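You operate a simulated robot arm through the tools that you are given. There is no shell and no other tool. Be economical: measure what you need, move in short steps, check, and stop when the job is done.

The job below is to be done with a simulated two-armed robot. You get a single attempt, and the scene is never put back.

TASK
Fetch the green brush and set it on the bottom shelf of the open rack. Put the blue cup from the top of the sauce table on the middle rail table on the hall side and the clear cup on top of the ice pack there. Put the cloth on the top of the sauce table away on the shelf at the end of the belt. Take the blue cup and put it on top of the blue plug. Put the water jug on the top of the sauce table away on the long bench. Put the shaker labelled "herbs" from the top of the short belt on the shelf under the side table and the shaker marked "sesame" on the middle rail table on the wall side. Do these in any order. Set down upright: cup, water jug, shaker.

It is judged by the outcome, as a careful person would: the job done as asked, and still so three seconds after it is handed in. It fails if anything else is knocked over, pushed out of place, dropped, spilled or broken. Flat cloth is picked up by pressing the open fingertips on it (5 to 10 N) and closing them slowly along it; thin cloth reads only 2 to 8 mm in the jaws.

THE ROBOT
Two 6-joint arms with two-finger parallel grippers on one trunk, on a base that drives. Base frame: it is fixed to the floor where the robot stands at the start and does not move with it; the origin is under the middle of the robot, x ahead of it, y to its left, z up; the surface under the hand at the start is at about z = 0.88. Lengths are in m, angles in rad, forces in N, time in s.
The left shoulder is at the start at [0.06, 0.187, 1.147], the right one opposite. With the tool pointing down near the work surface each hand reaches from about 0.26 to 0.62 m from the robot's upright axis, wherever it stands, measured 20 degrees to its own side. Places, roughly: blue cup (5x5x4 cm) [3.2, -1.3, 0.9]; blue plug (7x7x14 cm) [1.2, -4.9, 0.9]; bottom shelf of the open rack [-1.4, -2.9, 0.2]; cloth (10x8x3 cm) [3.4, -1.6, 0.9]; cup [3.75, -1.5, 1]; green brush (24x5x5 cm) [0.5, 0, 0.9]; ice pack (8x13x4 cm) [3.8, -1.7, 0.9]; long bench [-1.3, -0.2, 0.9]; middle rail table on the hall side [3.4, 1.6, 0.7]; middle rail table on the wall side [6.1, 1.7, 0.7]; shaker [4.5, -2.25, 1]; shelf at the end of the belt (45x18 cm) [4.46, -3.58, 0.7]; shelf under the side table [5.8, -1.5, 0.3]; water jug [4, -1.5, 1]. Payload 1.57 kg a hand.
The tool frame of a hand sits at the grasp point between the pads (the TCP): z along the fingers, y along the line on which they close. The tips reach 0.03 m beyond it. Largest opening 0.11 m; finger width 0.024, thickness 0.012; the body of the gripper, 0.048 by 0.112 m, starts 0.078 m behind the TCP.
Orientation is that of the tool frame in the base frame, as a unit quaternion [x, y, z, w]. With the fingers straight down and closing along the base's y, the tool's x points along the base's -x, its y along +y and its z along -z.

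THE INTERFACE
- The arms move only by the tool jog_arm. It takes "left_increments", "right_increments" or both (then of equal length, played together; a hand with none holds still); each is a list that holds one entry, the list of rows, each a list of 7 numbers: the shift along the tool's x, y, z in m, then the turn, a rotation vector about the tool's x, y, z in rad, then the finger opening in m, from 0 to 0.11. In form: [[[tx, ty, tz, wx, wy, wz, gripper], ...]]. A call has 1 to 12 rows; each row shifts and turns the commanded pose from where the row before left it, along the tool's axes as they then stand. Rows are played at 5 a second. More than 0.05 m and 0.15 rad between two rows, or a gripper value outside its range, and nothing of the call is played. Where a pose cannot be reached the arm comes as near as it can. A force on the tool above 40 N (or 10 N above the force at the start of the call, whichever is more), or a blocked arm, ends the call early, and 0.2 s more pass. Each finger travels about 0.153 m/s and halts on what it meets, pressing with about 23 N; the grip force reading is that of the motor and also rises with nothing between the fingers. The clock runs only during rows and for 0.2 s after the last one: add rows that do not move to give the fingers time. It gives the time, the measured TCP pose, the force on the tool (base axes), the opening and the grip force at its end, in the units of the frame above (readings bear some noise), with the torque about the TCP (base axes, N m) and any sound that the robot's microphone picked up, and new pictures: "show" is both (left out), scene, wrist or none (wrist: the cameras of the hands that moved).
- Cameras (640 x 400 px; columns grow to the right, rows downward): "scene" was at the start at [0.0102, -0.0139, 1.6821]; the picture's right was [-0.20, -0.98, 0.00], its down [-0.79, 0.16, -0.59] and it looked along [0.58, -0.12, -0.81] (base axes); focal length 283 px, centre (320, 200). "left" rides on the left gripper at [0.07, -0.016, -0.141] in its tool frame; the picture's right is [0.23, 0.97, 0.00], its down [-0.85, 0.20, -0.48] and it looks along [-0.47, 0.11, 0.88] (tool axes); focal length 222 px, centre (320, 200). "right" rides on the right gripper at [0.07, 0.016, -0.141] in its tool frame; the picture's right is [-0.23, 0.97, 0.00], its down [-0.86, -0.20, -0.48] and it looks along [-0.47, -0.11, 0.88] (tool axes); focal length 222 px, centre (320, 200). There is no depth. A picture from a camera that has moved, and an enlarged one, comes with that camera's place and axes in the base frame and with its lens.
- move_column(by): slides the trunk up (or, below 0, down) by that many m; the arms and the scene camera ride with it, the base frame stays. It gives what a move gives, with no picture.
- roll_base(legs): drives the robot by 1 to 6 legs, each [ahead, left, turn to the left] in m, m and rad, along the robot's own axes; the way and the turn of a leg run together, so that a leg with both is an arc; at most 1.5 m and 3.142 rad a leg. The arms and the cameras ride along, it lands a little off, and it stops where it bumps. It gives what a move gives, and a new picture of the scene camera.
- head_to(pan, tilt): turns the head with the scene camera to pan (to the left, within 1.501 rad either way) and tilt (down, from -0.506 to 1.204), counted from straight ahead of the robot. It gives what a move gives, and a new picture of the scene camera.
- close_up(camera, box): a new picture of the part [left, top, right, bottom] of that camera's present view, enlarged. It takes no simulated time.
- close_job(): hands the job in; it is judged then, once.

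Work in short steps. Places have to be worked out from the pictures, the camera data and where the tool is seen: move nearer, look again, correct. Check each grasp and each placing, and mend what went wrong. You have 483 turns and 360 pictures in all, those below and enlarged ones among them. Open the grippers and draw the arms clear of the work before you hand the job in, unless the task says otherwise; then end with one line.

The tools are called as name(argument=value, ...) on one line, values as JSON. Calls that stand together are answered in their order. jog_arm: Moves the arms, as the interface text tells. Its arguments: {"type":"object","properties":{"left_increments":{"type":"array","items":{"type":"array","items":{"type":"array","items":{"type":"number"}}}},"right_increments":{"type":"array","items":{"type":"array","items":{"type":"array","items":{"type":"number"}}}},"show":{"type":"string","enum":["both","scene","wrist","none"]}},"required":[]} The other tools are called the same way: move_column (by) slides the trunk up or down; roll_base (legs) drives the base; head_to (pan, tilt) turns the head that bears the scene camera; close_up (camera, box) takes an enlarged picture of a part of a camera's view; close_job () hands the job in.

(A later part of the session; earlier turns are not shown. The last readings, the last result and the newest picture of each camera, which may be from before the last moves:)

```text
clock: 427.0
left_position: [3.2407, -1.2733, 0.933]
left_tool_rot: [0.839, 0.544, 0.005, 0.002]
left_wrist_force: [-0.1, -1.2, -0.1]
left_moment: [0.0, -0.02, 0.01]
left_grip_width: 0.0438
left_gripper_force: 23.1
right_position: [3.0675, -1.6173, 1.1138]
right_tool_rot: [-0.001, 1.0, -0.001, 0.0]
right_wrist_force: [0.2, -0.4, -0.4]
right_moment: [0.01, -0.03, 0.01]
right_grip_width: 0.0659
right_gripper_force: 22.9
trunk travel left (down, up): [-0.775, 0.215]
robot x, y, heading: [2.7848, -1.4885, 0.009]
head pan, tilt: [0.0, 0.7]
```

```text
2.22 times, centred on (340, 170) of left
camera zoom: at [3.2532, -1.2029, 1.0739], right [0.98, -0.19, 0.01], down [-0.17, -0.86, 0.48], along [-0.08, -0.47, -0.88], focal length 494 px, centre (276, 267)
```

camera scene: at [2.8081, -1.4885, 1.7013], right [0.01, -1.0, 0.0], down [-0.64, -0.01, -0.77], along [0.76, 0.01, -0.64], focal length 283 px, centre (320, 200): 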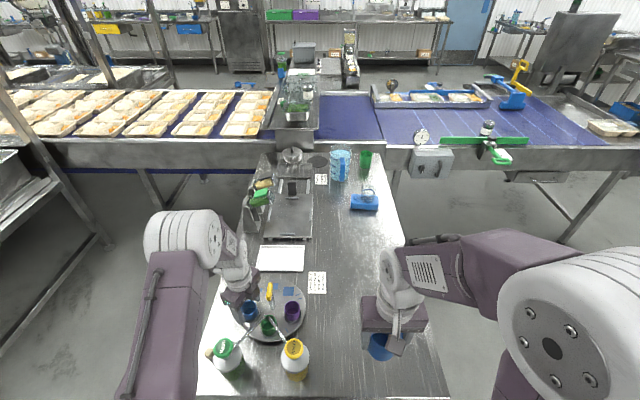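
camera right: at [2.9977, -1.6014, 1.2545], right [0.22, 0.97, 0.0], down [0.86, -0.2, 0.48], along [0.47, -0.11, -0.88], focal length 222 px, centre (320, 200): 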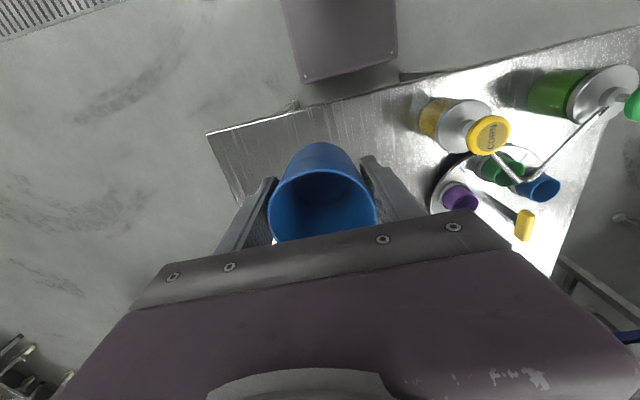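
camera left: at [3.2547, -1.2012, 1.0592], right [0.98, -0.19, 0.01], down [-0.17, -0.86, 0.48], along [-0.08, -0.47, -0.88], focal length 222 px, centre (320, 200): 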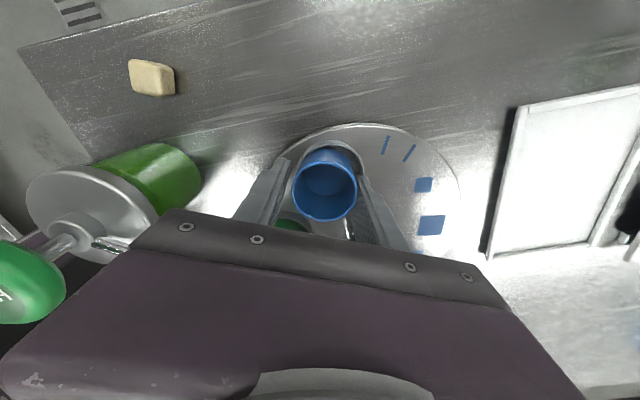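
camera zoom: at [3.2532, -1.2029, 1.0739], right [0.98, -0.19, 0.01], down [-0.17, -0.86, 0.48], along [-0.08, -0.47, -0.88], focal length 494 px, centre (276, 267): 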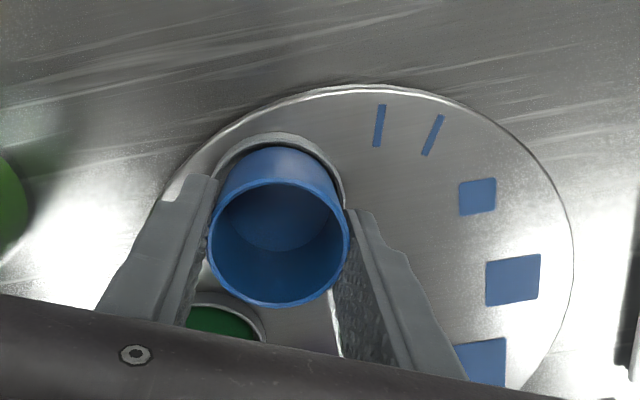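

Now it's a proper grip: 44 mm, 23 N, no side force, and the dial is essentially unmoved. Lifting straight up.

jog_arm(left_increments=[[[0, 0, -0.03, 0, 0, 0, 0.025], [0, 0, -0.04, 0, 0, 0, 0.025], [0, 0, -0.045, 0, 0, 0, 0.025], [0, 0, -0.045, 0, 0, 0, 0.025], [0, 0, -0.045, 0, 0, 0, 0.025], [0, 0, -0.02, 0, 0, 0, 0.025]]])

close_up(camera="scene", box=[180, 230, 340, 380])

```text
clock: 428.4
left_position: [3.2392, -1.2735, 1.1579]
left_tool_rot: [0.839, 0.544, 0.003, 0.002]
left_wrist_force: [-0.1, -0.2, -0.2]
left_moment: [0.03, 0.0, -0.01]
left_grip_width: 0.044
left_gripper_force: 23.1
right_position: [3.0711, -1.6172, 1.1128]
right_tool_rot: [-0.001, 1.0, -0.002, -0.001]
right_wrist_force: [-0.3, 0.4, -0.5]
right_moment: [0.02, 0.0, -0.01]
right_grip_width: 0.0656
right_gripper_force: 23.1
trunk travel left (down, up): [-0.775, 0.215]
robot x, y, heading: [2.7869, -1.489, 0.015]
head pan, tilt: [0.0, 0.7]
camera scene: at [2.8084, -1.4884, 1.7013], right [0.01, -1.0, 0.0], down [-0.64, -0.01, -0.76], along [0.76, 0.01, -0.64], focal length 283 px, centre (320, 200)
camera left: at [3.2524, -1.2023, 1.2976], right [0.98, -0.19, 0.01], down [-0.17, -0.86, 0.48], along [-0.08, -0.47, -0.88], focal length 222 px, centre (320, 200)
```

scene: 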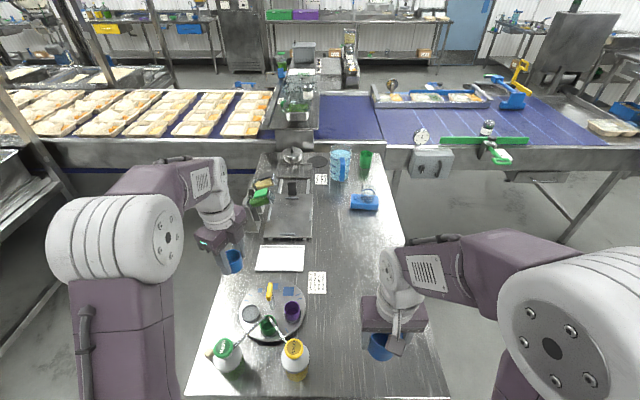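
left: 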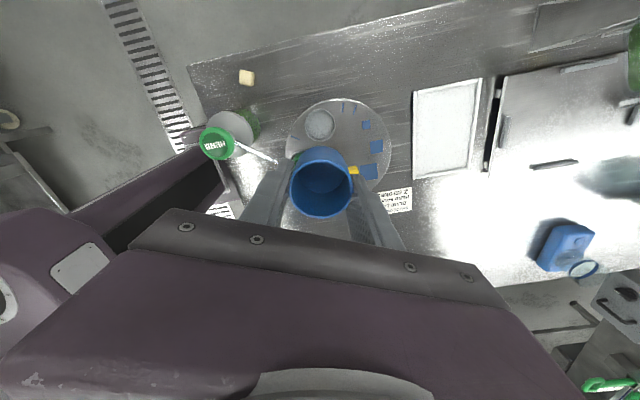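

```text
2.67 times, centred on (260, 305) of scene
camera zoom: at [2.8084, -1.4884, 1.7013], right [0.01, -1.0, 0.0], down [-0.64, -0.01, -0.76], along [0.76, 0.01, -0.64], focal length 756 px, centre (480, -80)
```

zoom: 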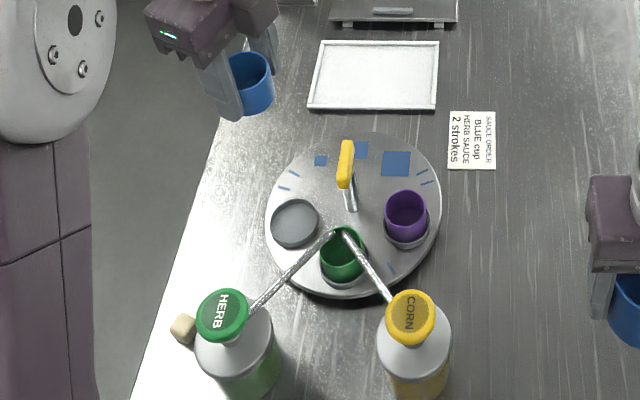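

Small cup held. Retracting, backing away and driving up the drain corridor toward the hall-side middle table.

jog_arm(left_increments=[[[-0.016, -0.035, 0, 0, 0, 0, 0.025], [-0.016, -0.035, 0, 0, 0, 0, 0.025], [-0.016, -0.035, 0, 0, 0, 0, 0.025], [-0.016, -0.035, 0, 0, 0, 0, 0.025]]], show="none")

roll_base(legs=[[-0.4, 0, 0], [0, 0, 1.56]])

head_to(pan=0, tilt=0.4)

```text
clock: 429.4
left_position: [3.0834, -1.2739, 1.157]
left_tool_rot: [0.839, 0.545, 0.004, 0.003]
left_wrist_force: [-1.1, 0.3, -0.2]
left_moment: [0.0, -0.02, -0.01]
left_grip_width: 0.044
left_gripper_force: 22.6
right_position: [3.0675, -1.6171, 1.1139]
right_tool_rot: [-0.003, 1.0, -0.002, 0.0]
right_wrist_force: [0.4, 0.1, 0.3]
right_moment: [0.0, -0.04, 0.0]
right_grip_width: 0.0661
right_gripper_force: 22.9
trunk travel left (down, up): [-0.775, 0.215]
robot x, y, heading: [2.7849, -1.4924, 0.009]
head pan, tilt: [0.0, 0.7]
```

```text
clock: 435.7
left_position: [2.1725, -1.1891, 1.1564]
left_tool_rot: [0.216, 0.976, 0.004, -0.001]
left_wrist_force: [0.8, 0.3, 0.8]
left_moment: [0.0, -0.01, 0.0]
left_grip_width: 0.0437
left_gripper_force: 22.8
right_position: [2.5135, -1.2118, 1.1127]
right_tool_rot: [-0.702, 0.712, -0.002, 0.001]
right_wrist_force: [0.3, -0.3, -0.3]
right_moment: [0.0, -0.03, -0.02]
right_grip_width: 0.0657
right_gripper_force: 22.9
trunk travel left (down, up): [-0.775, 0.215]
robot x, y, heading: [2.3829, -1.4948, 1.563]
head pan, tilt: [0.0, 0.7]
camera scene: at [2.3797, -1.4679, 1.7013], right [1.0, -0.01, 0.0], down [0.0, -0.64, -0.76], along [0.01, 0.76, -0.64], focal length 283 px, centre (320, 200)
```

scene: 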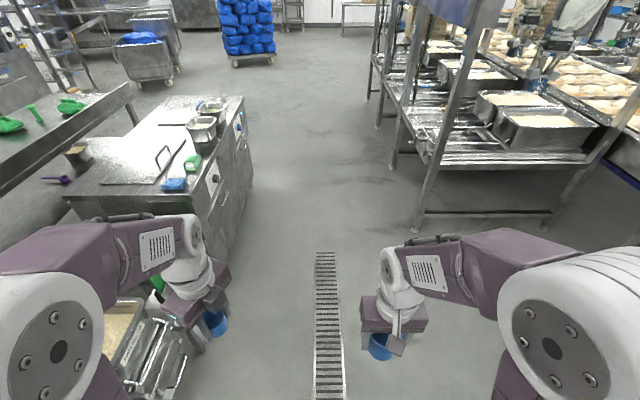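

```text
clock: 436.5
left_position: [2.172, -1.1871, 1.1568]
left_tool_rot: [0.217, 0.976, 0.004, 0.0]
left_wrist_force: [-0.6, 0.4, -0.8]
left_moment: [0.01, -0.02, 0.04]
left_grip_width: 0.0439
left_gripper_force: 23.3
right_position: [2.5132, -1.212, 1.1128]
right_tool_rot: [-0.703, 0.712, -0.001, 0.001]
right_wrist_force: [0.3, -0.6, -0.3]
right_moment: [0.01, -0.01, 0.0]
right_grip_width: 0.0657
right_gripper_force: 23.7
trunk travel left (down, up): [-0.775, 0.215]
robot x, y, heading: [2.3814, -1.4958, 1.564]
head pan, tilt: [0.0, 0.4]
camera scene: at [2.3796, -1.4603, 1.7281], right [1.0, -0.01, 0.0], down [0.0, -0.39, -0.92], along [0.01, 0.92, -0.39], focal length 283 px, centre (320, 200)
```

scene: 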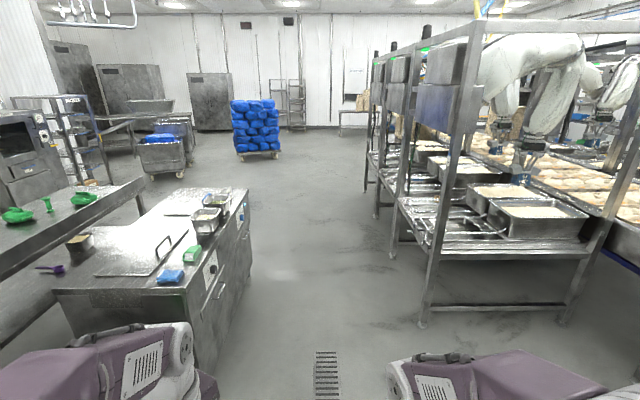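

Corridor is wide (x 1.9–3.1). Driving to y≈1.6 and turning to face the middle hall-side table.

roll_base(legs=[[0.6, -0.1, 0.007], [1.3, 0, 0], [1.15, 0, 0], [0, 0, -1.571]])

head_to(pan=0, tilt=0.6)

```text
clock: 455.3
left_position: [2.7775, 1.7696, 1.1545]
left_tool_rot: [0.84, 0.543, 0.003, 0.002]
left_wrist_force: [-0.2, -0.1, -0.2]
left_moment: [-0.04, -0.05, -0.02]
left_grip_width: 0.0437
left_gripper_force: 22.3
right_position: [2.7595, 1.4278, 1.1123]
right_tool_rot: [-0.001, 1.0, -0.002, -0.001]
right_wrist_force: [0.7, 0.2, -1.0]
right_moment: [0.0, -0.01, -0.04]
right_grip_width: 0.0659
right_gripper_force: 22.9
trunk travel left (down, up): [-0.775, 0.215]
robot x, y, heading: [2.4738, 1.5525, 0.011]
head pan, tilt: [0.0, 0.4]
camera scene: at [2.5066, 1.5567, 1.7281], right [0.01, -1.0, 0.0], down [-0.39, 0.0, -0.92], along [0.92, 0.01, -0.39], focal length 283 px, centre (320, 200)
```

scene: 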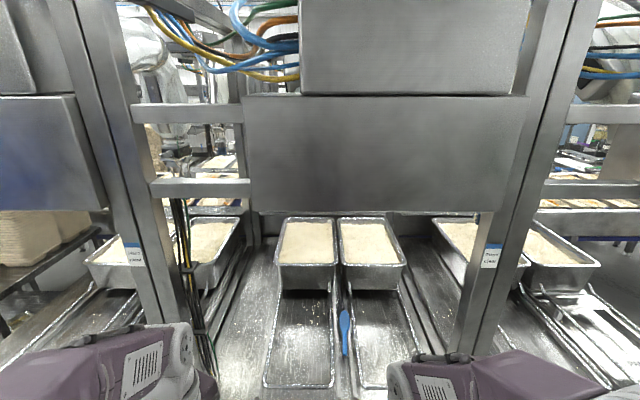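

```text
clock: 456.1
left_position: [2.778, 1.7697, 1.1545]
left_tool_rot: [0.839, 0.544, 0.003, 0.002]
left_wrist_force: [-0.2, -1.1, -0.9]
left_moment: [-0.02, 0.01, -0.02]
left_grip_width: 0.0438
left_gripper_force: 23.6
right_position: [2.7598, 1.4269, 1.1128]
right_tool_rot: [-0.001, 1.0, -0.002, 0.0]
right_wrist_force: [-0.5, -1.1, -0.1]
right_moment: [0.0, -0.01, 0.01]
right_grip_width: 0.066
right_gripper_force: 22.6
trunk travel left (down, up): [-0.775, 0.215]
robot x, y, heading: [2.4801, 1.5582, 0.009]
head pan, tilt: [0.0, 0.6]
camera scene: at [2.5023, 1.5565, 1.71], right [0.01, -1.0, 0.0], down [-0.56, 0.0, -0.83], along [0.83, 0.01, -0.56], focal length 283 px, centre (320, 200)
```

scene: 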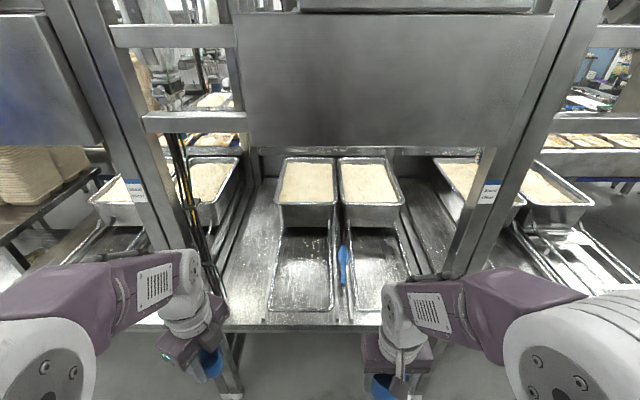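

close_up(camera="scene", box=[200, 140, 520, 340])

```text
2.00 times, centred on (360, 240) of scene
camera zoom: at [2.5023, 1.5565, 1.71], right [0.01, -1.0, 0.0], down [-0.56, 0.0, -0.83], along [0.83, 0.01, -0.56], focal length 567 px, centre (240, 120)
```

zoom: 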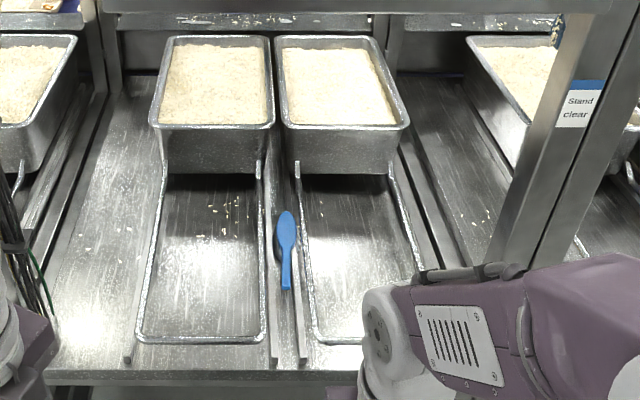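

The deck's free strip on this station is on the left (y 1.80–1.93, cables beyond), with the front edge at x≈3.13. I'll turn the right gripper −90° so it is slim in y, then shift left.

jog_arm(right_increments=[[[0, 0, 0, 0, 0, -0.15, 0.048], [0, 0, 0, 0, 0, -0.15, 0.048], [0, 0, 0, 0, 0, -0.15, 0.048], [0, 0, 0, 0, 0, -0.15, 0.048], [0, 0, 0, 0, 0, -0.15, 0.048], [0, 0, 0, 0, 0, -0.15, 0.048], [0, 0, 0, 0, 0, -0.15, 0.048], [0, 0, 0, 0, 0, -0.15, 0.048], [0, 0, 0, 0, 0, -0.15, 0.048], [0, 0, 0, 0, 0, -0.15, 0.048], [0, 0, 0, 0, 0, -0.07, 0.048]]], show="none")

roll_base(legs=[[0, 0.43, -0.01]])

close_up(camera="scene", box=[220, 140, 460, 360])

```text
clock: 458.4
left_position: [2.7771, 1.7701, 1.1554]
left_tool_rot: [0.84, 0.543, 0.003, 0.002]
left_wrist_force: [0.4, -0.1, -0.1]
left_moment: [-0.01, 0.01, -0.02]
left_grip_width: 0.0438
left_gripper_force: 23.1
right_position: [2.7606, 1.4274, 1.1129]
right_tool_rot: [0.708, -0.707, 0.001, 0.001]
right_wrist_force: [-0.2, -0.3, -0.2]
right_moment: [-0.02, 0.01, 0.03]
right_grip_width: 0.0658
right_gripper_force: 22.5
trunk travel left (down, up): [-0.775, 0.215]
robot x, y, heading: [2.4761, 1.5536, 0.009]
head pan, tilt: [0.0, 0.6]
```

```text
clock: 461.1
left_position: [2.7751, 2.1971, 1.1562]
left_tool_rot: [0.841, 0.542, 0.003, 0.002]
left_wrist_force: [-0.6, -0.2, -0.6]
left_moment: [-0.01, 0.02, 0.0]
left_grip_width: 0.0441
left_gripper_force: 23.0
right_position: [2.7566, 1.856, 1.1126]
right_tool_rot: [-0.706, 0.708, 0.0, -0.001]
right_wrist_force: [0.5, -0.3, -0.2]
right_moment: [0.0, 0.02, 0.0]
right_grip_width: 0.0659
right_gripper_force: 22.9
trunk travel left (down, up): [-0.775, 0.215]
robot x, y, heading: [2.4731, 1.9849, 0.003]
head pan, tilt: [0.0, 0.6]
camera scene: at [2.4998, 1.9855, 1.7099], right [0.0, -1.0, 0.0], down [-0.56, 0.0, -0.83], along [0.83, 0.0, -0.56], focal length 283 px, centre (320, 200)
```

scene: 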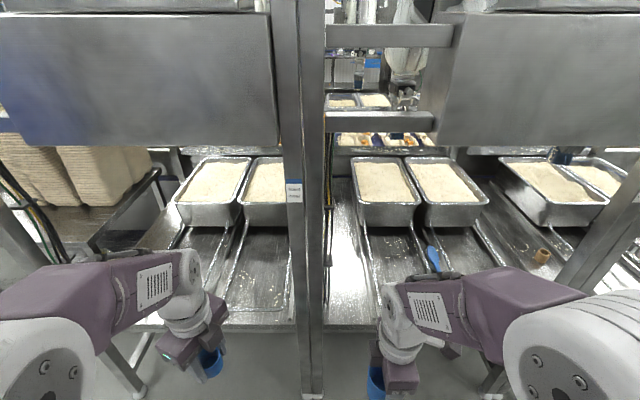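

```text
1.82 times, centred on (340, 250) of scene
camera zoom: at [2.4998, 1.9855, 1.7099], right [0.0, -1.0, 0.0], down [-0.56, 0.0, -0.83], along [0.83, 0.0, -0.56], focal length 515 px, centre (284, 109)
```

zoom: 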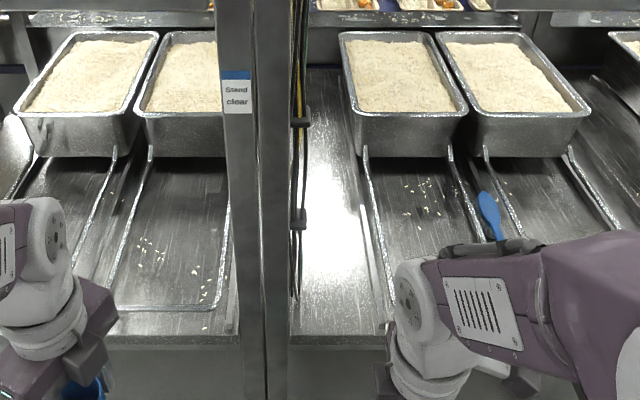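

The free strip is y 1.75–1.935, so the target is (3.235,1.845). Rolling in and lowering the trunk 0.2.

roll_base(legs=[[0.27, 0.0, 0]])

move_column(by=-0.2)

jog_arm(right_increments=[[[0, -0.045, 0, 0, 0, 0, 0.048], [0, -0.045, 0, 0, 0, 0, 0.048], [0, -0.045, 0, 0, 0, 0, 0.048]]])

```text
clock: 463.0
left_position: [3.0474, 2.1996, 1.1559]
left_tool_rot: [0.841, 0.542, 0.004, 0.002]
left_wrist_force: [-0.1, 0.4, 0.6]
left_moment: [0.02, -0.01, 0.03]
left_grip_width: 0.0436
left_gripper_force: 23.0
right_position: [3.0282, 1.8578, 1.1142]
right_tool_rot: [-0.706, 0.709, -0.001, -0.001]
right_wrist_force: [-0.3, -0.3, -0.7]
right_moment: [0.0, -0.02, -0.03]
right_grip_width: 0.0658
right_gripper_force: 23.2
trunk travel left (down, up): [-0.775, 0.215]
robot x, y, heading: [2.7463, 1.9885, 0.003]
head pan, tilt: [0.0, 0.6]
camera scene: at [2.7706, 1.9883, 1.71], right [0.0, -1.0, 0.0], down [-0.56, 0.0, -0.83], along [0.83, 0.0, -0.56], focal length 283 px, centre (320, 200)
```

scene: 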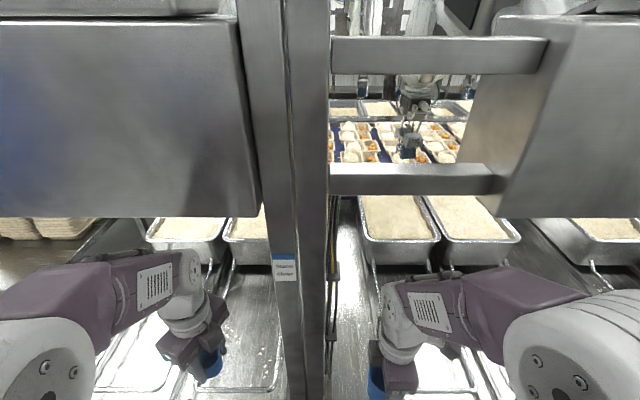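

```text
clock: 465.2
left_position: [3.0482, 2.2008, 0.9558]
left_tool_rot: [0.841, 0.541, 0.003, 0.002]
left_wrist_force: [0.2, 0.9, 0.4]
left_moment: [0.02, -0.02, 0.0]
left_grip_width: 0.0439
left_gripper_force: 23.2
right_position: [3.0298, 1.8581, 0.9134]
right_tool_rot: [-0.706, 0.708, -0.002, -0.001]
right_wrist_force: [-0.7, -0.1, -0.2]
right_moment: [-0.01, 0.01, 0.02]
right_grip_width: 0.0659
right_gripper_force: 23.0
trunk travel left (down, up): [-0.575, 0.415]
robot x, y, heading: [2.7455, 1.9879, 0.006]
head pan, tilt: [0.0, 0.6]
```

```text
clock: 466.0
left_position: [3.0501, 2.1995, 0.9548]
left_tool_rot: [0.84, 0.542, 0.001, 0.002]
left_wrist_force: [-0.2, 0.4, -1.0]
left_moment: [0.01, 0.03, 0.01]
left_grip_width: 0.0439
left_gripper_force: 22.9
right_position: [3.1674, 1.8565, 0.9122]
right_tool_rot: [-0.705, 0.709, -0.001, -0.002]
right_wrist_force: [1.0, 0.2, 0.1]
right_moment: [0.01, 0.04, -0.03]
right_grip_width: 0.0658
right_gripper_force: 22.6
trunk travel left (down, up): [-0.575, 0.415]
robot x, y, heading: [2.7475, 1.9886, 0.002]
head pan, tilt: [0.0, 0.6]
camera scene: at [2.7747, 1.9882, 1.5099], right [0.0, -1.0, 0.0], down [-0.57, 0.0, -0.82], along [0.82, 0.0, -0.57], focal length 283 px, centre (320, 200)
camera right: at [3.1499, 1.7881, 1.0538], right [-0.97, 0.23, 0.0], down [0.2, 0.86, 0.48], along [0.11, 0.46, -0.88], focal length 222 px, centre (320, 200)
```

scene: 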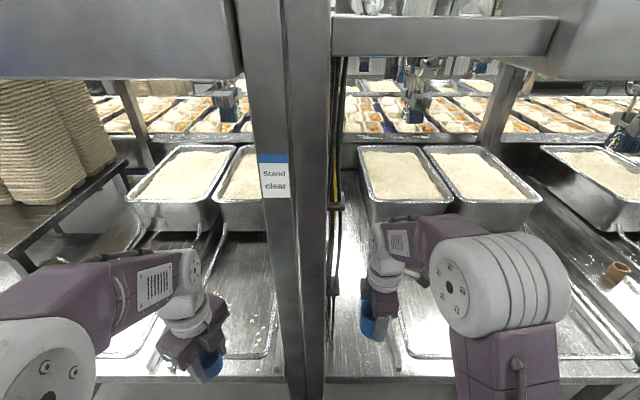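
right: 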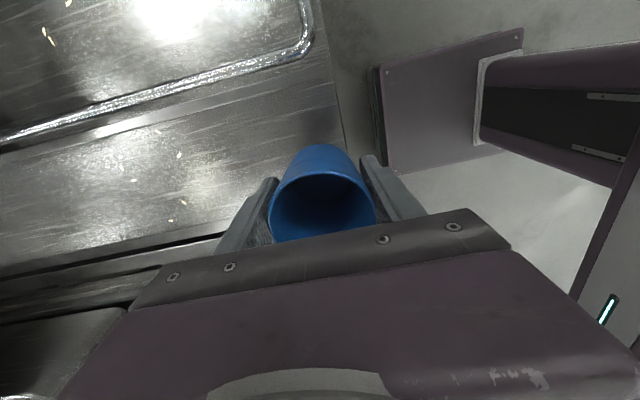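

Moving the last 7 cm in and lowering toward the deck.

jog_arm(right_increments=[[[0.005, -0.035, 0, 0, 0, 0, 0.048], [0.005, -0.035, 0, 0, 0, 0, 0.048], [0, 0, 0.04, 0, 0, 0, 0.048], [0, 0, 0.04, 0, 0, 0, 0.048], [0, 0, 0.04, 0, 0, 0, 0.048], [0, 0, 0.02, 0, 0, 0, 0.048], [0, 0, 0, 0, 0, 0, 0.048]]])

```text
clock: 467.6
left_position: [3.049, 2.1989, 0.9559]
left_tool_rot: [0.841, 0.541, 0.003, 0.001]
left_wrist_force: [0.2, -0.7, -0.3]
left_moment: [0.03, 0.01, -0.05]
left_grip_width: 0.0439
left_gripper_force: 22.9
right_position: [3.2347, 1.8468, 0.7734]
right_tool_rot: [-0.706, 0.708, -0.001, -0.002]
right_wrist_force: [-0.1, 0.1, -0.6]
right_moment: [0.02, -0.02, -0.03]
right_grip_width: 0.0656
right_gripper_force: 23.2
trunk travel left (down, up): [-0.575, 0.415]
robot x, y, heading: [2.7475, 1.9874, 0.006]
head pan, tilt: [0.0, 0.6]
camera scene: at [2.7726, 1.9883, 1.5099], right [0.0, -1.0, 0.0], down [-0.56, 0.0, -0.83], along [0.83, 0.0, -0.56], focal length 283 px, centre (320, 200)
camera right: at [3.2166, 1.7774, 0.9146], right [-0.97, 0.23, 0.0], down [0.2, 0.86, 0.48], along [0.11, 0.46, -0.88], focal length 222 px, centre (320, 200)
```

scene: 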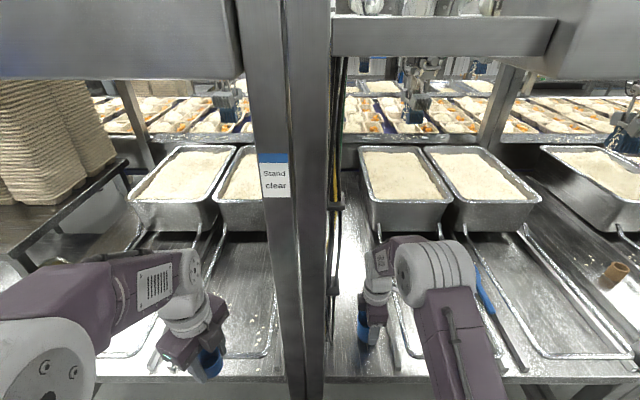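
right: 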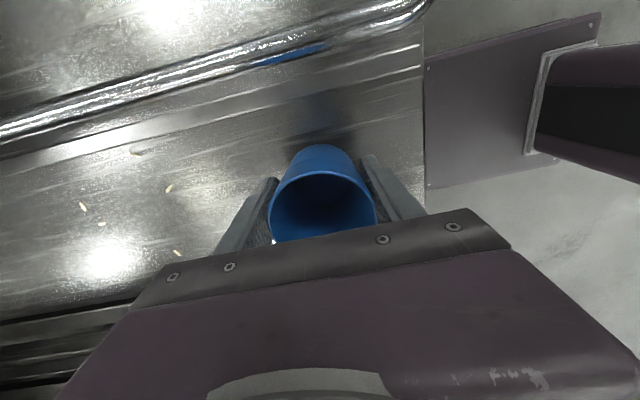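

jog_arm(right_increments=[[[0, 0, 0.012, 0, 0, 0, 0.048], [0, 0, 0.008, 0, 0, 0, 0.048], [0, 0, 0.004, 0, 0, 0, 0.048], [0, 0, 0, 0, 0, 0, 0.048]]], show="none")

```text
clock: 468.6
left_position: [3.0479, 2.2, 0.9563]
left_tool_rot: [0.841, 0.542, 0.003, 0.002]
left_wrist_force: [0.1, -0.3, -0.6]
left_moment: [0.0, -0.04, 0.04]
left_grip_width: 0.0437
left_gripper_force: 22.5
right_position: [3.2358, 1.8461, 0.7496]
right_tool_rot: [-0.706, 0.708, -0.001, -0.002]
right_wrist_force: [-0.4, 1.1, -0.3]
right_moment: [-0.01, 0.0, -0.01]
right_grip_width: 0.0658
right_gripper_force: 22.7
trunk travel left (down, up): [-0.575, 0.415]
robot x, y, heading: [2.7472, 1.9859, 0.007]
head pan, tilt: [0.0, 0.6]
```

No contact yet, so lowering a bit further in small steps.

jog_arm(right_increments=[[[0, 0, 0.004, 0, 0, 0, 0.048], [0, 0, 0.004, 0, 0, 0, 0.048], [0, 0, 0.003, 0, 0, 0, 0.048], [0, 0, 0, 0, 0, 0, 0.048]]], show="none")

```text
clock: 469.6
left_position: [3.0486, 2.2013, 0.9565]
left_tool_rot: [0.84, 0.542, 0.004, 0.003]
left_wrist_force: [0.5, -0.2, -0.1]
left_moment: [-0.06, -0.02, -0.04]
left_grip_width: 0.0438
left_gripper_force: 23.1
right_position: [3.2329, 1.8472, 0.74]
right_tool_rot: [-0.706, 0.708, -0.002, 0.001]
right_wrist_force: [3.1, -2.3, 18.9]
right_moment: [0.14, 0.03, 0.0]
right_grip_width: 0.0659
right_gripper_force: 23.3
trunk travel left (down, up): [-0.575, 0.415]
robot x, y, heading: [2.7445, 1.9859, 0.009]
head pan, tilt: [0.0, 0.6]
```

Contact at 0.740. Releasing and rising.

jog_arm(right_increments=[[[0, 0, -0.003, 0, 0, 0, 0.066], [0, 0, 0, 0, 0, 0, 0.076], [0, 0, 0, 0, 0, 0, 0.088], [0, 0, -0.03, 0, 0, 0, 0.088], [0, 0, -0.04, 0, 0, 0, 0.088], [0, 0, -0.04, 0, 0, 0, 0.088], [0, 0, -0.04, 0, 0, 0, 0.088]]])

```text
clock: 471.2
left_position: [3.048, 2.2005, 0.9562]
left_tool_rot: [0.841, 0.541, 0.003, 0.002]
left_wrist_force: [-1.2, -0.2, -0.5]
left_moment: [0.0, -0.06, 0.0]
left_grip_width: 0.0438
left_gripper_force: 23.3
right_position: [3.2343, 1.8478, 0.8917]
right_tool_rot: [-0.706, 0.708, 0.0, -0.002]
right_wrist_force: [0.4, 1.0, -0.3]
right_moment: [-0.03, -0.02, 0.02]
right_grip_width: 0.0882
right_gripper_force: 0.0
trunk travel left (down, up): [-0.575, 0.415]
robot x, y, heading: [2.744, 1.9865, 0.002]
head pan, tilt: [0.0, 0.6]
camera scene: at [2.7718, 1.9884, 1.5099], right [0.0, -1.0, 0.0], down [-0.56, 0.0, -0.83], along [0.83, 0.0, -0.56], focal length 283 px, centre (320, 200)
camera right: at [3.2169, 1.7785, 1.0334], right [-0.97, 0.23, 0.0], down [0.2, 0.86, 0.48], along [0.11, 0.46, -0.88], focal length 222 px, centre (320, 200)
```

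scene: 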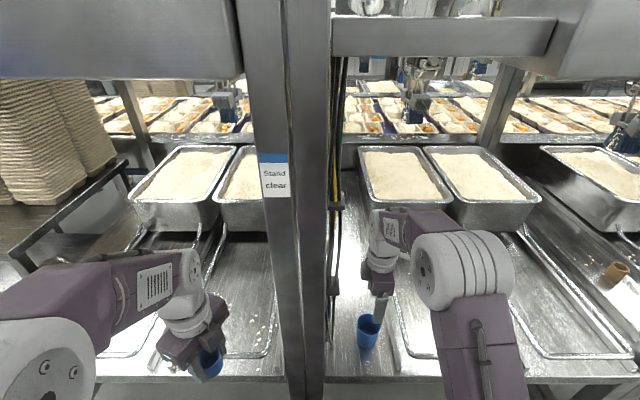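
right: 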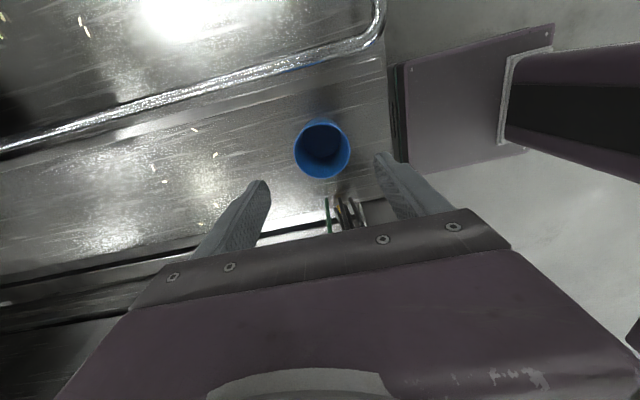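

The blue cup stands upright on the table. Retracting, raising the trunk and backing out.

jog_arm(right_increments=[[[0, 0.02, -0.04, 0, 0, 0, 0.07], [0, 0.045, 0, 0, 0, 0, 0.05], [0, 0.045, 0, 0, 0, 0, 0.03], [0, 0.045, 0, 0, 0, 0, 0.03], [0, 0.045, 0, 0, 0, 0, 0.03]]], show="none")

roll_base(legs=[[-0.3, 0, 0]])

move_column(by=0.2)

```text
clock: 472.4
left_position: [3.0472, 2.1984, 0.9565]
left_tool_rot: [0.841, 0.542, 0.004, 0.002]
left_wrist_force: [0.1, 0.5, 0.2]
left_moment: [0.01, -0.01, 0.0]
left_grip_width: 0.0441
left_gripper_force: 22.9
right_position: [3.0323, 1.8488, 0.9318]
right_tool_rot: [-0.706, 0.708, -0.001, -0.002]
right_wrist_force: [-0.2, 0.1, -0.2]
right_moment: [-0.01, -0.05, 0.02]
right_grip_width: 0.0301
right_gripper_force: 0.2
trunk travel left (down, up): [-0.575, 0.415]
robot x, y, heading: [2.7448, 1.9844, 0.002]
head pan, tilt: [0.0, 0.6]
```

```text
clock: 474.4
left_position: [2.747, 2.1999, 0.9563]
left_tool_rot: [0.841, 0.541, 0.003, 0.002]
left_wrist_force: [-1.3, 0.5, -0.1]
left_moment: [0.02, -0.03, -0.03]
left_grip_width: 0.0438
left_gripper_force: 22.9
right_position: [2.7326, 1.8461, 0.9323]
right_tool_rot: [-0.706, 0.708, -0.002, -0.001]
right_wrist_force: [-0.1, -0.6, 0.3]
right_moment: [0.0, 0.02, -0.03]
right_grip_width: 0.0302
right_gripper_force: 0.0
trunk travel left (down, up): [-0.575, 0.415]
robot x, y, heading: [2.446, 1.9886, 0.002]
head pan, tilt: [0.0, 0.6]
camera scene: at [2.4707, 1.987, 1.5099], right [0.0, -1.0, 0.0], down [-0.56, 0.0, -0.83], along [0.83, 0.0, -0.56], focal length 283 px, centre (320, 200)
```

scene: 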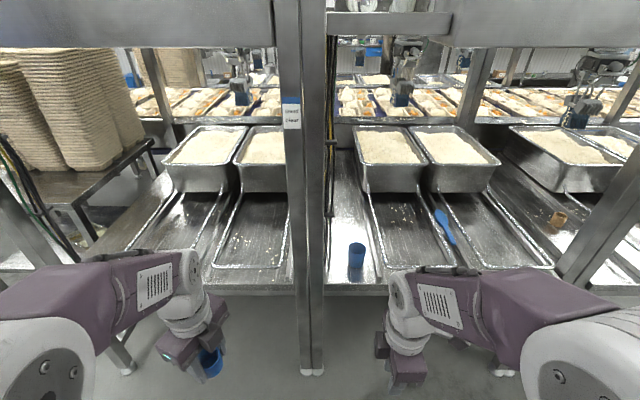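

```text
clock: 476.6
left_position: [2.7469, 2.1985, 1.1566]
left_tool_rot: [0.841, 0.541, 0.004, 0.002]
left_wrist_force: [0.6, -0.2, -0.5]
left_moment: [0.01, 0.01, -0.01]
left_grip_width: 0.0435
left_gripper_force: 23.6
right_position: [2.7341, 1.8474, 1.1314]
right_tool_rot: [-0.706, 0.708, -0.001, -0.002]
right_wrist_force: [0.7, -0.7, -0.5]
right_moment: [0.0, -0.02, 0.03]
right_grip_width: 0.0302
right_gripper_force: 0.0
trunk travel left (down, up): [-0.775, 0.215]
robot x, y, heading: [2.4466, 1.9871, 0.01]
head pan, tilt: [0.0, 0.6]
```

Blue cup is done. Next, back to the sauce table's south side for the water jug, with the small cup still in the left hand.

roll_base(legs=[[0, 0, -1.58], [1.5, 0, 0], [1.5, 0, 0], [1.3, 0, 0]])

roll_base(legs=[[0.55, 0, 0], [0, 1.15, 0], [0, 0, 3.14]])

```text
clock: 501.1
left_position: [2.6312, -2.6236, 1.156]
left_tool_rot: [0.977, -0.212, 0.001, 0.004]
left_wrist_force: [-0.1, -0.3, -0.3]
left_moment: [-0.01, 0.04, 0.0]
left_grip_width: 0.044
left_gripper_force: 23.1
right_position: [2.2787, -2.6096, 1.1315]
right_tool_rot: [0.003, 1.0, 0.001, -0.002]
right_wrist_force: [-0.4, -0.2, -0.5]
right_moment: [0.01, 0.01, -0.01]
right_grip_width: 0.0301
right_gripper_force: 0.1
trunk travel left (down, up): [-0.775, 0.215]
robot x, y, heading: [2.4219, -2.3237, -1.567]
head pan, tilt: [0.0, 0.6]
camera scene: at [2.4171, -2.3487, 1.7099], right [-1.0, 0.0, 0.0], down [0.0, 0.56, -0.83], along [0.0, -0.83, -0.56], focal length 283 px, centre (320, 200)
```

scene: 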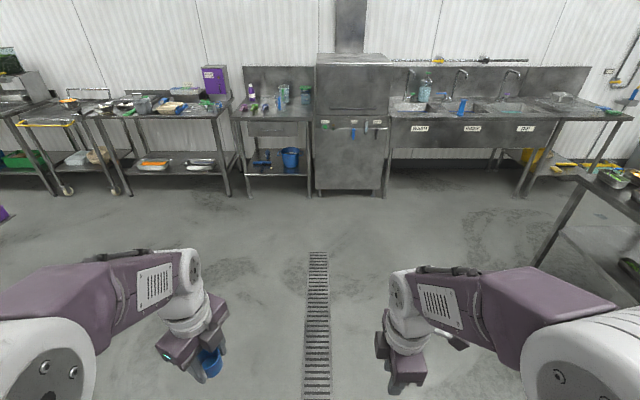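

```text
clock: 517.1
left_position: [3.3662, -2.5597, 1.1559]
left_tool_rot: [0.209, 0.978, 0.004, -0.001]
left_wrist_force: [1.0, -0.4, -0.5]
left_moment: [0.0, -0.03, 0.01]
left_grip_width: 0.0438
left_gripper_force: 23.5
right_position: [3.7181, -2.5728, 1.1311]
right_tool_rot: [1.0, -0.001, 0.002, 0.0]
right_wrist_force: [-0.2, -0.6, 0.2]
right_moment: [0.06, -0.03, 0.01]
right_grip_width: 0.03
right_gripper_force: 0.1
trunk travel left (down, up): [-0.775, 0.215]
robot x, y, heading: [3.5795, -2.8582, 1.575]
head pan, tilt: [0.0, 0.6]
camera scene: at [3.5769, -2.8321, 1.7099], right [1.0, 0.01, 0.0], down [0.0, -0.56, -0.83], along [-0.01, 0.83, -0.56], focal length 283 px, centre (320, 200)
```

scene: 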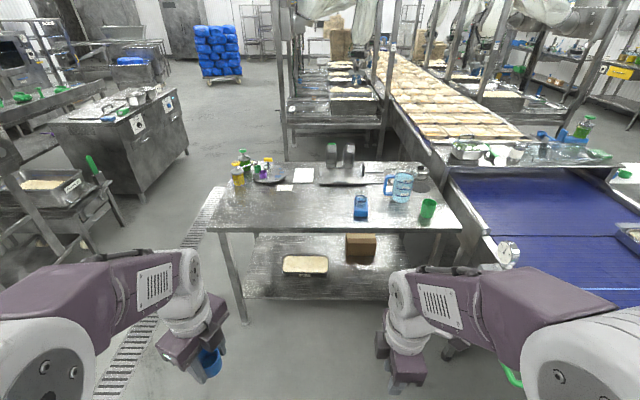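

close_up(camera="scene", box=[340, 150, 460, 230])

```text
5.00 times, centred on (400, 190) of scene
camera zoom: at [3.5769, -2.8321, 1.7099], right [1.0, 0.01, 0.0], down [0.0, -0.56, -0.83], along [-0.01, 0.83, -0.56], focal length 1417 px, centre (-80, 250)
```

zoom: 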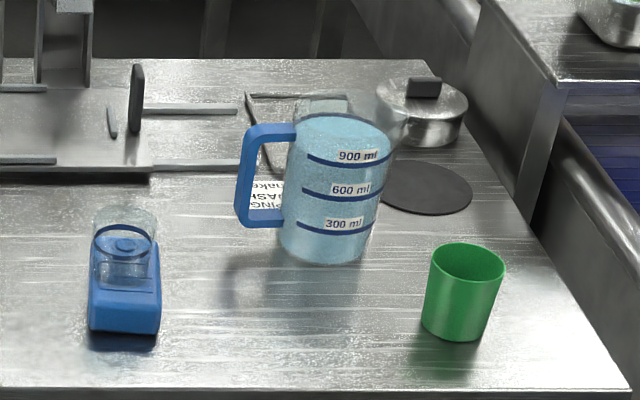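

The jug stands at about (3.99,−1.575), handle toward −x, roughly 10 cm in diameter, rim at z≈1.035. My right gripper already closes along y, so it can take the body clear of the handle. Approaching, keeping clear of the belt's green handle.

roll_base(legs=[[0, -0.2, 0], [0.71, 0, 0]])

head_to(pan=-0.3, tilt=0.8)

close_up(camera="right", box=[0, 0, 640, 400])

```text
clock: 522.1
left_position: [3.556, -1.851, 1.1555]
left_tool_rot: [0.208, 0.978, 0.004, -0.001]
left_wrist_force: [-0.1, -0.4, -1.2]
left_moment: [0.01, 0.0, 0.01]
left_grip_width: 0.0441
left_gripper_force: 23.5
right_position: [3.9095, -1.8621, 1.1318]
right_tool_rot: [1.0, 0.003, 0.002, 0.0]
right_wrist_force: [0.0, 0.4, -0.5]
right_moment: [0.03, -0.04, 0.0]
right_grip_width: 0.0303
right_gripper_force: 0.1
trunk travel left (down, up): [-0.775, 0.215]
robot x, y, heading: [3.7717, -2.1515, 1.577]
head pan, tilt: [0.0, 0.6]
camera scene: at [3.7703, -2.1231, 1.7099], right [1.0, 0.01, 0.0], down [0.01, -0.56, -0.83], along [-0.01, 0.83, -0.56], focal length 283 px, centre (320, 200)
```

scene: 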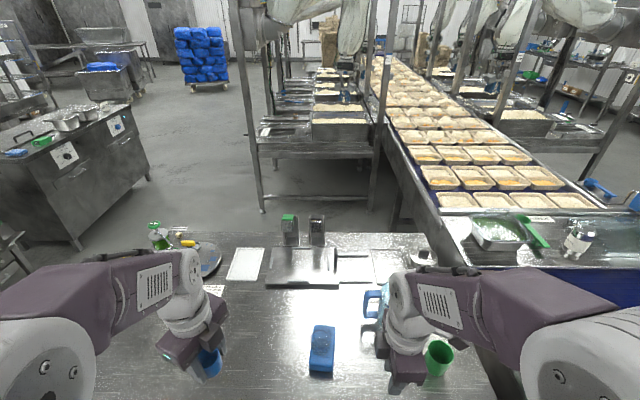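

```text
clock: 522.9
left_position: [3.5561, -1.8499, 1.1557]
left_tool_rot: [0.208, 0.978, 0.004, 0.0]
left_wrist_force: [-0.7, 0.8, -0.3]
left_moment: [0.02, -0.02, -0.01]
left_grip_width: 0.0439
left_gripper_force: 22.8
right_position: [3.9093, -1.8616, 1.1305]
right_tool_rot: [1.0, 0.002, 0.002, 0.001]
right_wrist_force: [-0.5, -0.7, -0.4]
right_moment: [0.03, 0.0, -0.02]
right_grip_width: 0.0301
right_gripper_force: 0.2
trunk travel left (down, up): [-0.775, 0.215]
robot x, y, heading: [3.7697, -2.1509, 1.582]
head pan, tilt: [-0.3, 0.799]
camera scene: at [3.7942, -2.1325, 1.6931], right [0.96, -0.28, 0.0], down [-0.2, -0.69, -0.7], along [0.2, 0.67, -0.72], focal length 283 px, centre (320, 200)
```

scene: 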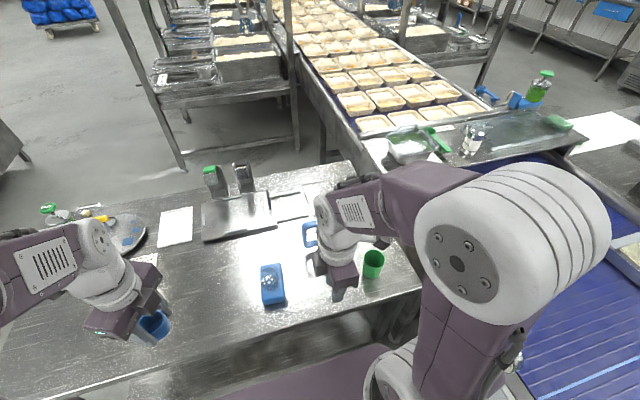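

```text
1.00 times, centred on (320, 200) of right (not enlarged: the box is as wide or as high as the picture)
camera zoom: at [3.9775, -1.877, 1.2729], right [-0.22, -0.97, 0.0], down [-0.86, 0.2, 0.48], along [-0.46, 0.11, -0.88], focal length 222 px, centre (320, 200)
```

zoom: 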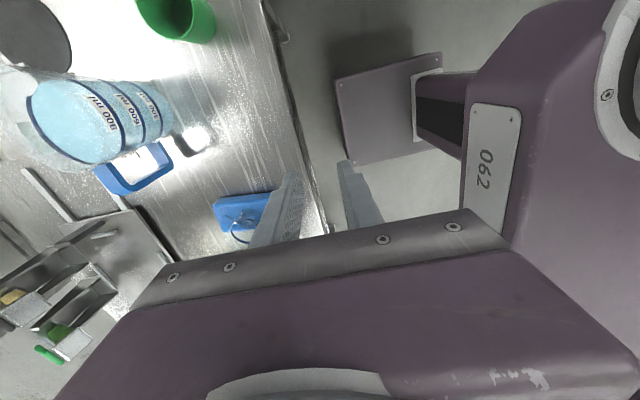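

The jug centre estimate is (3.998,−1.578). Moving the open right hand above it at a safe height.

jog_arm(right_increments=[[[0.012, -0.04, -0.02, 0, 0, 0, 0.06], [0.012, -0.04, 0, 0, 0, 0, 0.09], [0.012, -0.04, 0, 0, 0, 0, 0.11], [0.012, -0.04, 0, 0, 0, 0, 0.11], [0.012, -0.04, 0, 0, 0, 0, 0.11], [0.013, -0.04, 0, 0, 0, 0, 0.11], [0.013, -0.045, 0, 0, 0, 0, 0.11]]])

```text
clock: 524.5
left_position: [3.5577, -1.8482, 1.1551]
left_tool_rot: [0.208, 0.978, 0.002, -0.002]
left_wrist_force: [-0.3, 0.3, -0.3]
left_moment: [-0.03, 0.02, 0.0]
left_grip_width: 0.044
left_gripper_force: 23.5
right_position: [3.9951, -1.5746, 1.1489]
right_tool_rot: [1.0, 0.001, 0.001, 0.005]
right_wrist_force: [-0.2, 0.4, 0.0]
right_moment: [-0.06, 0.05, 0.0]
right_grip_width: 0.1097
right_gripper_force: 0.1
trunk travel left (down, up): [-0.775, 0.215]
robot x, y, heading: [3.7713, -2.1522, 1.582]
head pan, tilt: [-0.3, 0.799]
camera scene: at [3.7954, -2.129, 1.693], right [0.96, -0.28, 0.0], down [-0.2, -0.69, -0.7], along [0.2, 0.67, -0.72], focal length 283 px, centre (320, 200)
camera right: at [4.0629, -1.589, 1.2902], right [-0.22, -0.97, 0.01], down [-0.86, 0.2, 0.48], along [-0.46, 0.1, -0.88], focal length 222 px, centre (320, 200)
```

scene: 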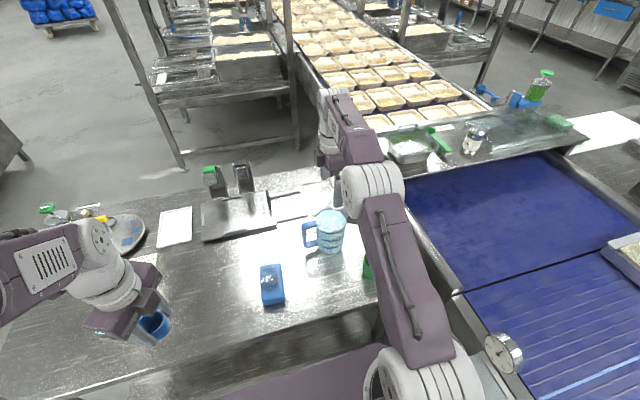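
right: 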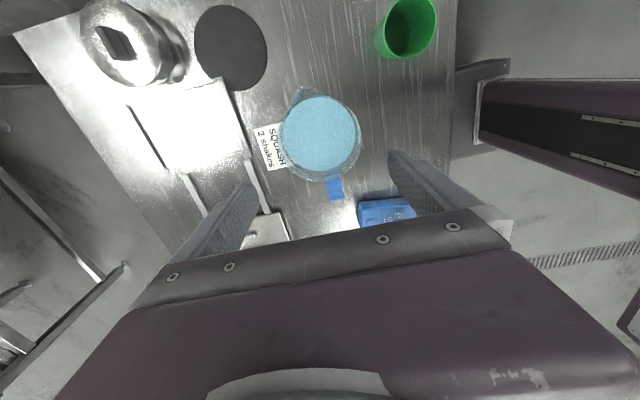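

close_up(camera="right", box=[240, 70, 410, 220])

close_up(camera="scene", box=[280, 180, 380, 280])

```text
2.67 times, centred on (325, 145) of right
camera zoom: at [4.0629, -1.589, 1.2902], right [-0.22, -0.97, 0.01], down [-0.86, 0.2, 0.48], along [-0.46, 0.1, -0.88], focal length 592 px, centre (307, 347)
```

zoom: 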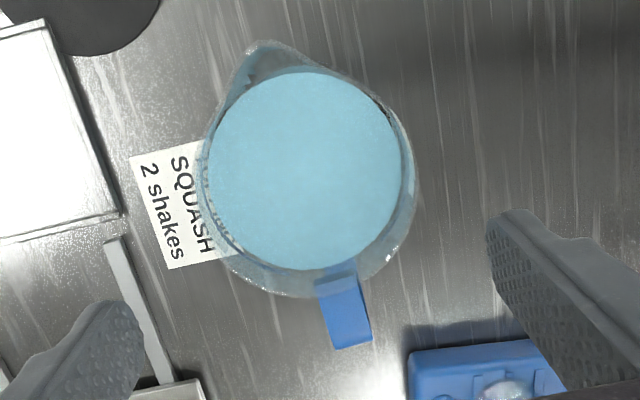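

```text
4.00 times, centred on (330, 230) of scene
camera zoom: at [3.7954, -2.129, 1.693], right [0.96, -0.28, 0.0], down [-0.2, -0.69, -0.7], along [0.2, 0.67, -0.72], focal length 1134 px, centre (280, 80)
```

zoom: 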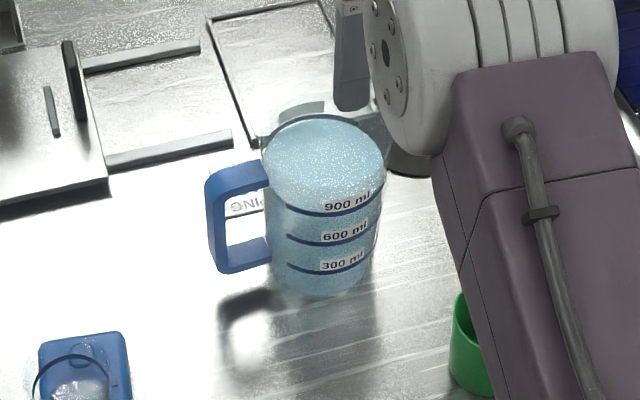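

The jug is centred at (4.0045,−1.577) and about 9.5 cm wide. Correcting and descending partway to check finger clearance on both sides.

jog_arm(right_increments=[[[0.0095, 0.0024, 0.03, 0, 0, 0, 0.11], [0, 0, 0.04, 0, 0, 0, 0.11], [0, 0, 0, 0, 0, 0, 0.11]]], show="none")

close_up(camera="right", box=[190, 70, 450, 240])

```text
clock: 525.3
left_position: [3.5573, -1.8507, 1.1561]
left_tool_rot: [0.207, 0.978, 0.004, -0.001]
left_wrist_force: [0.1, -0.3, 0.2]
left_moment: [0.02, 0.0, -0.02]
left_grip_width: 0.0439
left_gripper_force: 22.9
right_position: [4.0033, -1.5788, 1.0821]
right_tool_rot: [1.0, 0.002, 0.001, 0.0]
right_wrist_force: [-0.6, 0.3, 0.1]
right_moment: [0.02, -0.02, -0.03]
right_grip_width: 0.11
right_gripper_force: 0.1
trunk travel left (down, up): [-0.775, 0.215]
robot x, y, heading: [3.7712, -2.1532, 1.585]
head pan, tilt: [-0.3, 0.799]
```

```text
2.35 times, centred on (320, 155) of right
camera zoom: at [4.0717, -1.5946, 1.2236], right [-0.22, -0.97, 0.0], down [-0.86, 0.2, 0.48], along [-0.46, 0.11, -0.88], focal length 523 px, centre (320, 306)
```

zoom: 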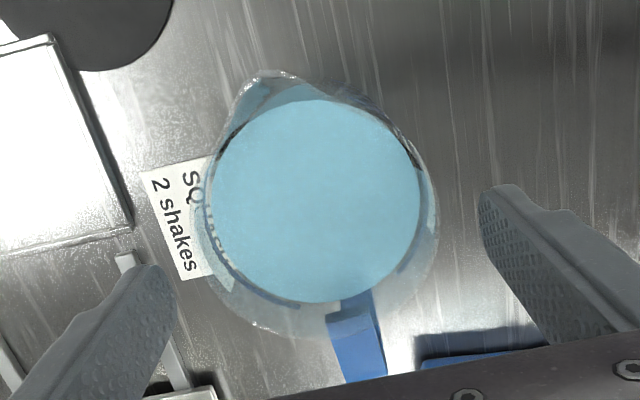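

The fingers straddle the jug with margin. A small 3 mm correction, then descending to z≈0.975.

jog_arm(right_increments=[[[0.004, -0.0025, 0, 0, 0, 0, 0.11], [0, 0, 0.025, 0, 0, 0, 0.11], [0, 0, 0.025, 0, 0, 0, 0.11], [0, 0, 0.025, 0, 0, 0, 0.11], [0, 0, 0.025, 0, 0, 0, 0.11], [0, 0, 0, 0, 0, 0, 0.11]]])

close_up(camera="scene", box=[270, 150, 400, 280])

```text
clock: 526.7
left_position: [3.5561, -1.8505, 1.1562]
left_tool_rot: [0.208, 0.978, 0.004, -0.001]
left_wrist_force: [-0.1, -0.1, -1.0]
left_moment: [-0.01, 0.0, 0.02]
left_grip_width: 0.0442
left_gripper_force: 23.0
right_position: [4.0092, -1.5763, 0.982]
right_tool_rot: [1.0, 0.002, 0.002, 0.0]
right_wrist_force: [0.7, -0.4, -0.2]
right_moment: [0.0, -0.03, 0.01]
right_grip_width: 0.11
right_gripper_force: 0.1
trunk travel left (down, up): [-0.775, 0.215]
robot x, y, heading: [3.7704, -2.153, 1.583]
head pan, tilt: [-0.3, 0.799]
camera scene: at [3.7942, -2.1332, 1.6931], right [0.96, -0.28, 0.0], down [-0.2, -0.69, -0.7], along [0.2, 0.67, -0.72], focal length 283 px, centre (320, 200)
camera right: at [4.0764, -1.5918, 1.1231], right [-0.22, -0.97, 0.0], down [-0.86, 0.2, 0.48], along [-0.46, 0.11, -0.88], focal length 222 px, centre (320, 200)
```

scene: 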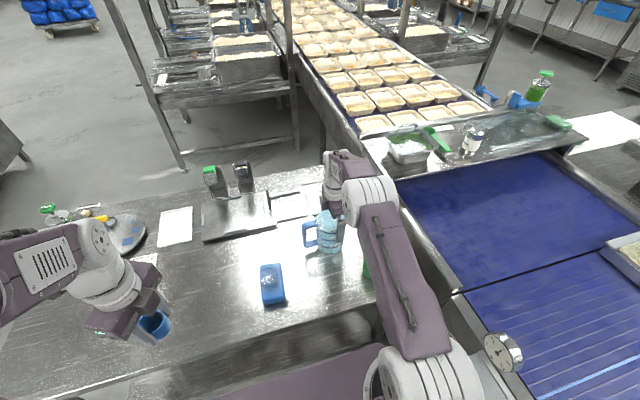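
right: 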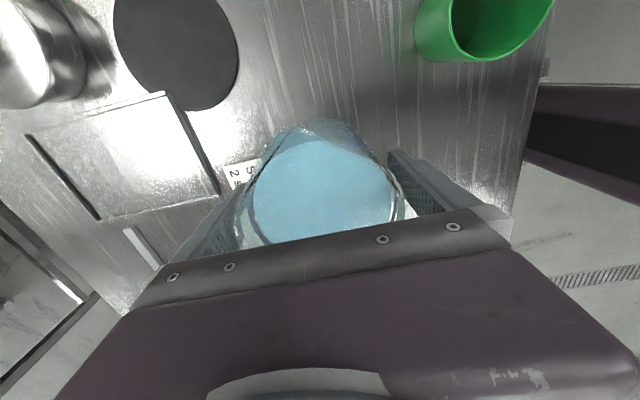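

```text
3.08 times, centred on (335, 215) of scene
camera zoom: at [3.7942, -2.1332, 1.6931], right [0.96, -0.28, 0.0], down [-0.2, -0.69, -0.7], along [0.2, 0.67, -0.72], focal length 872 px, centre (274, 154)
```

zoom: 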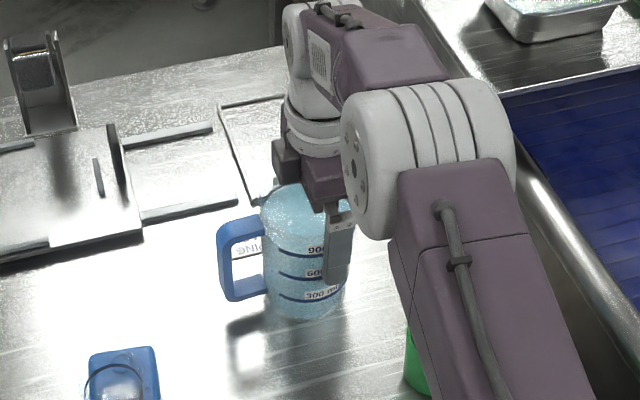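

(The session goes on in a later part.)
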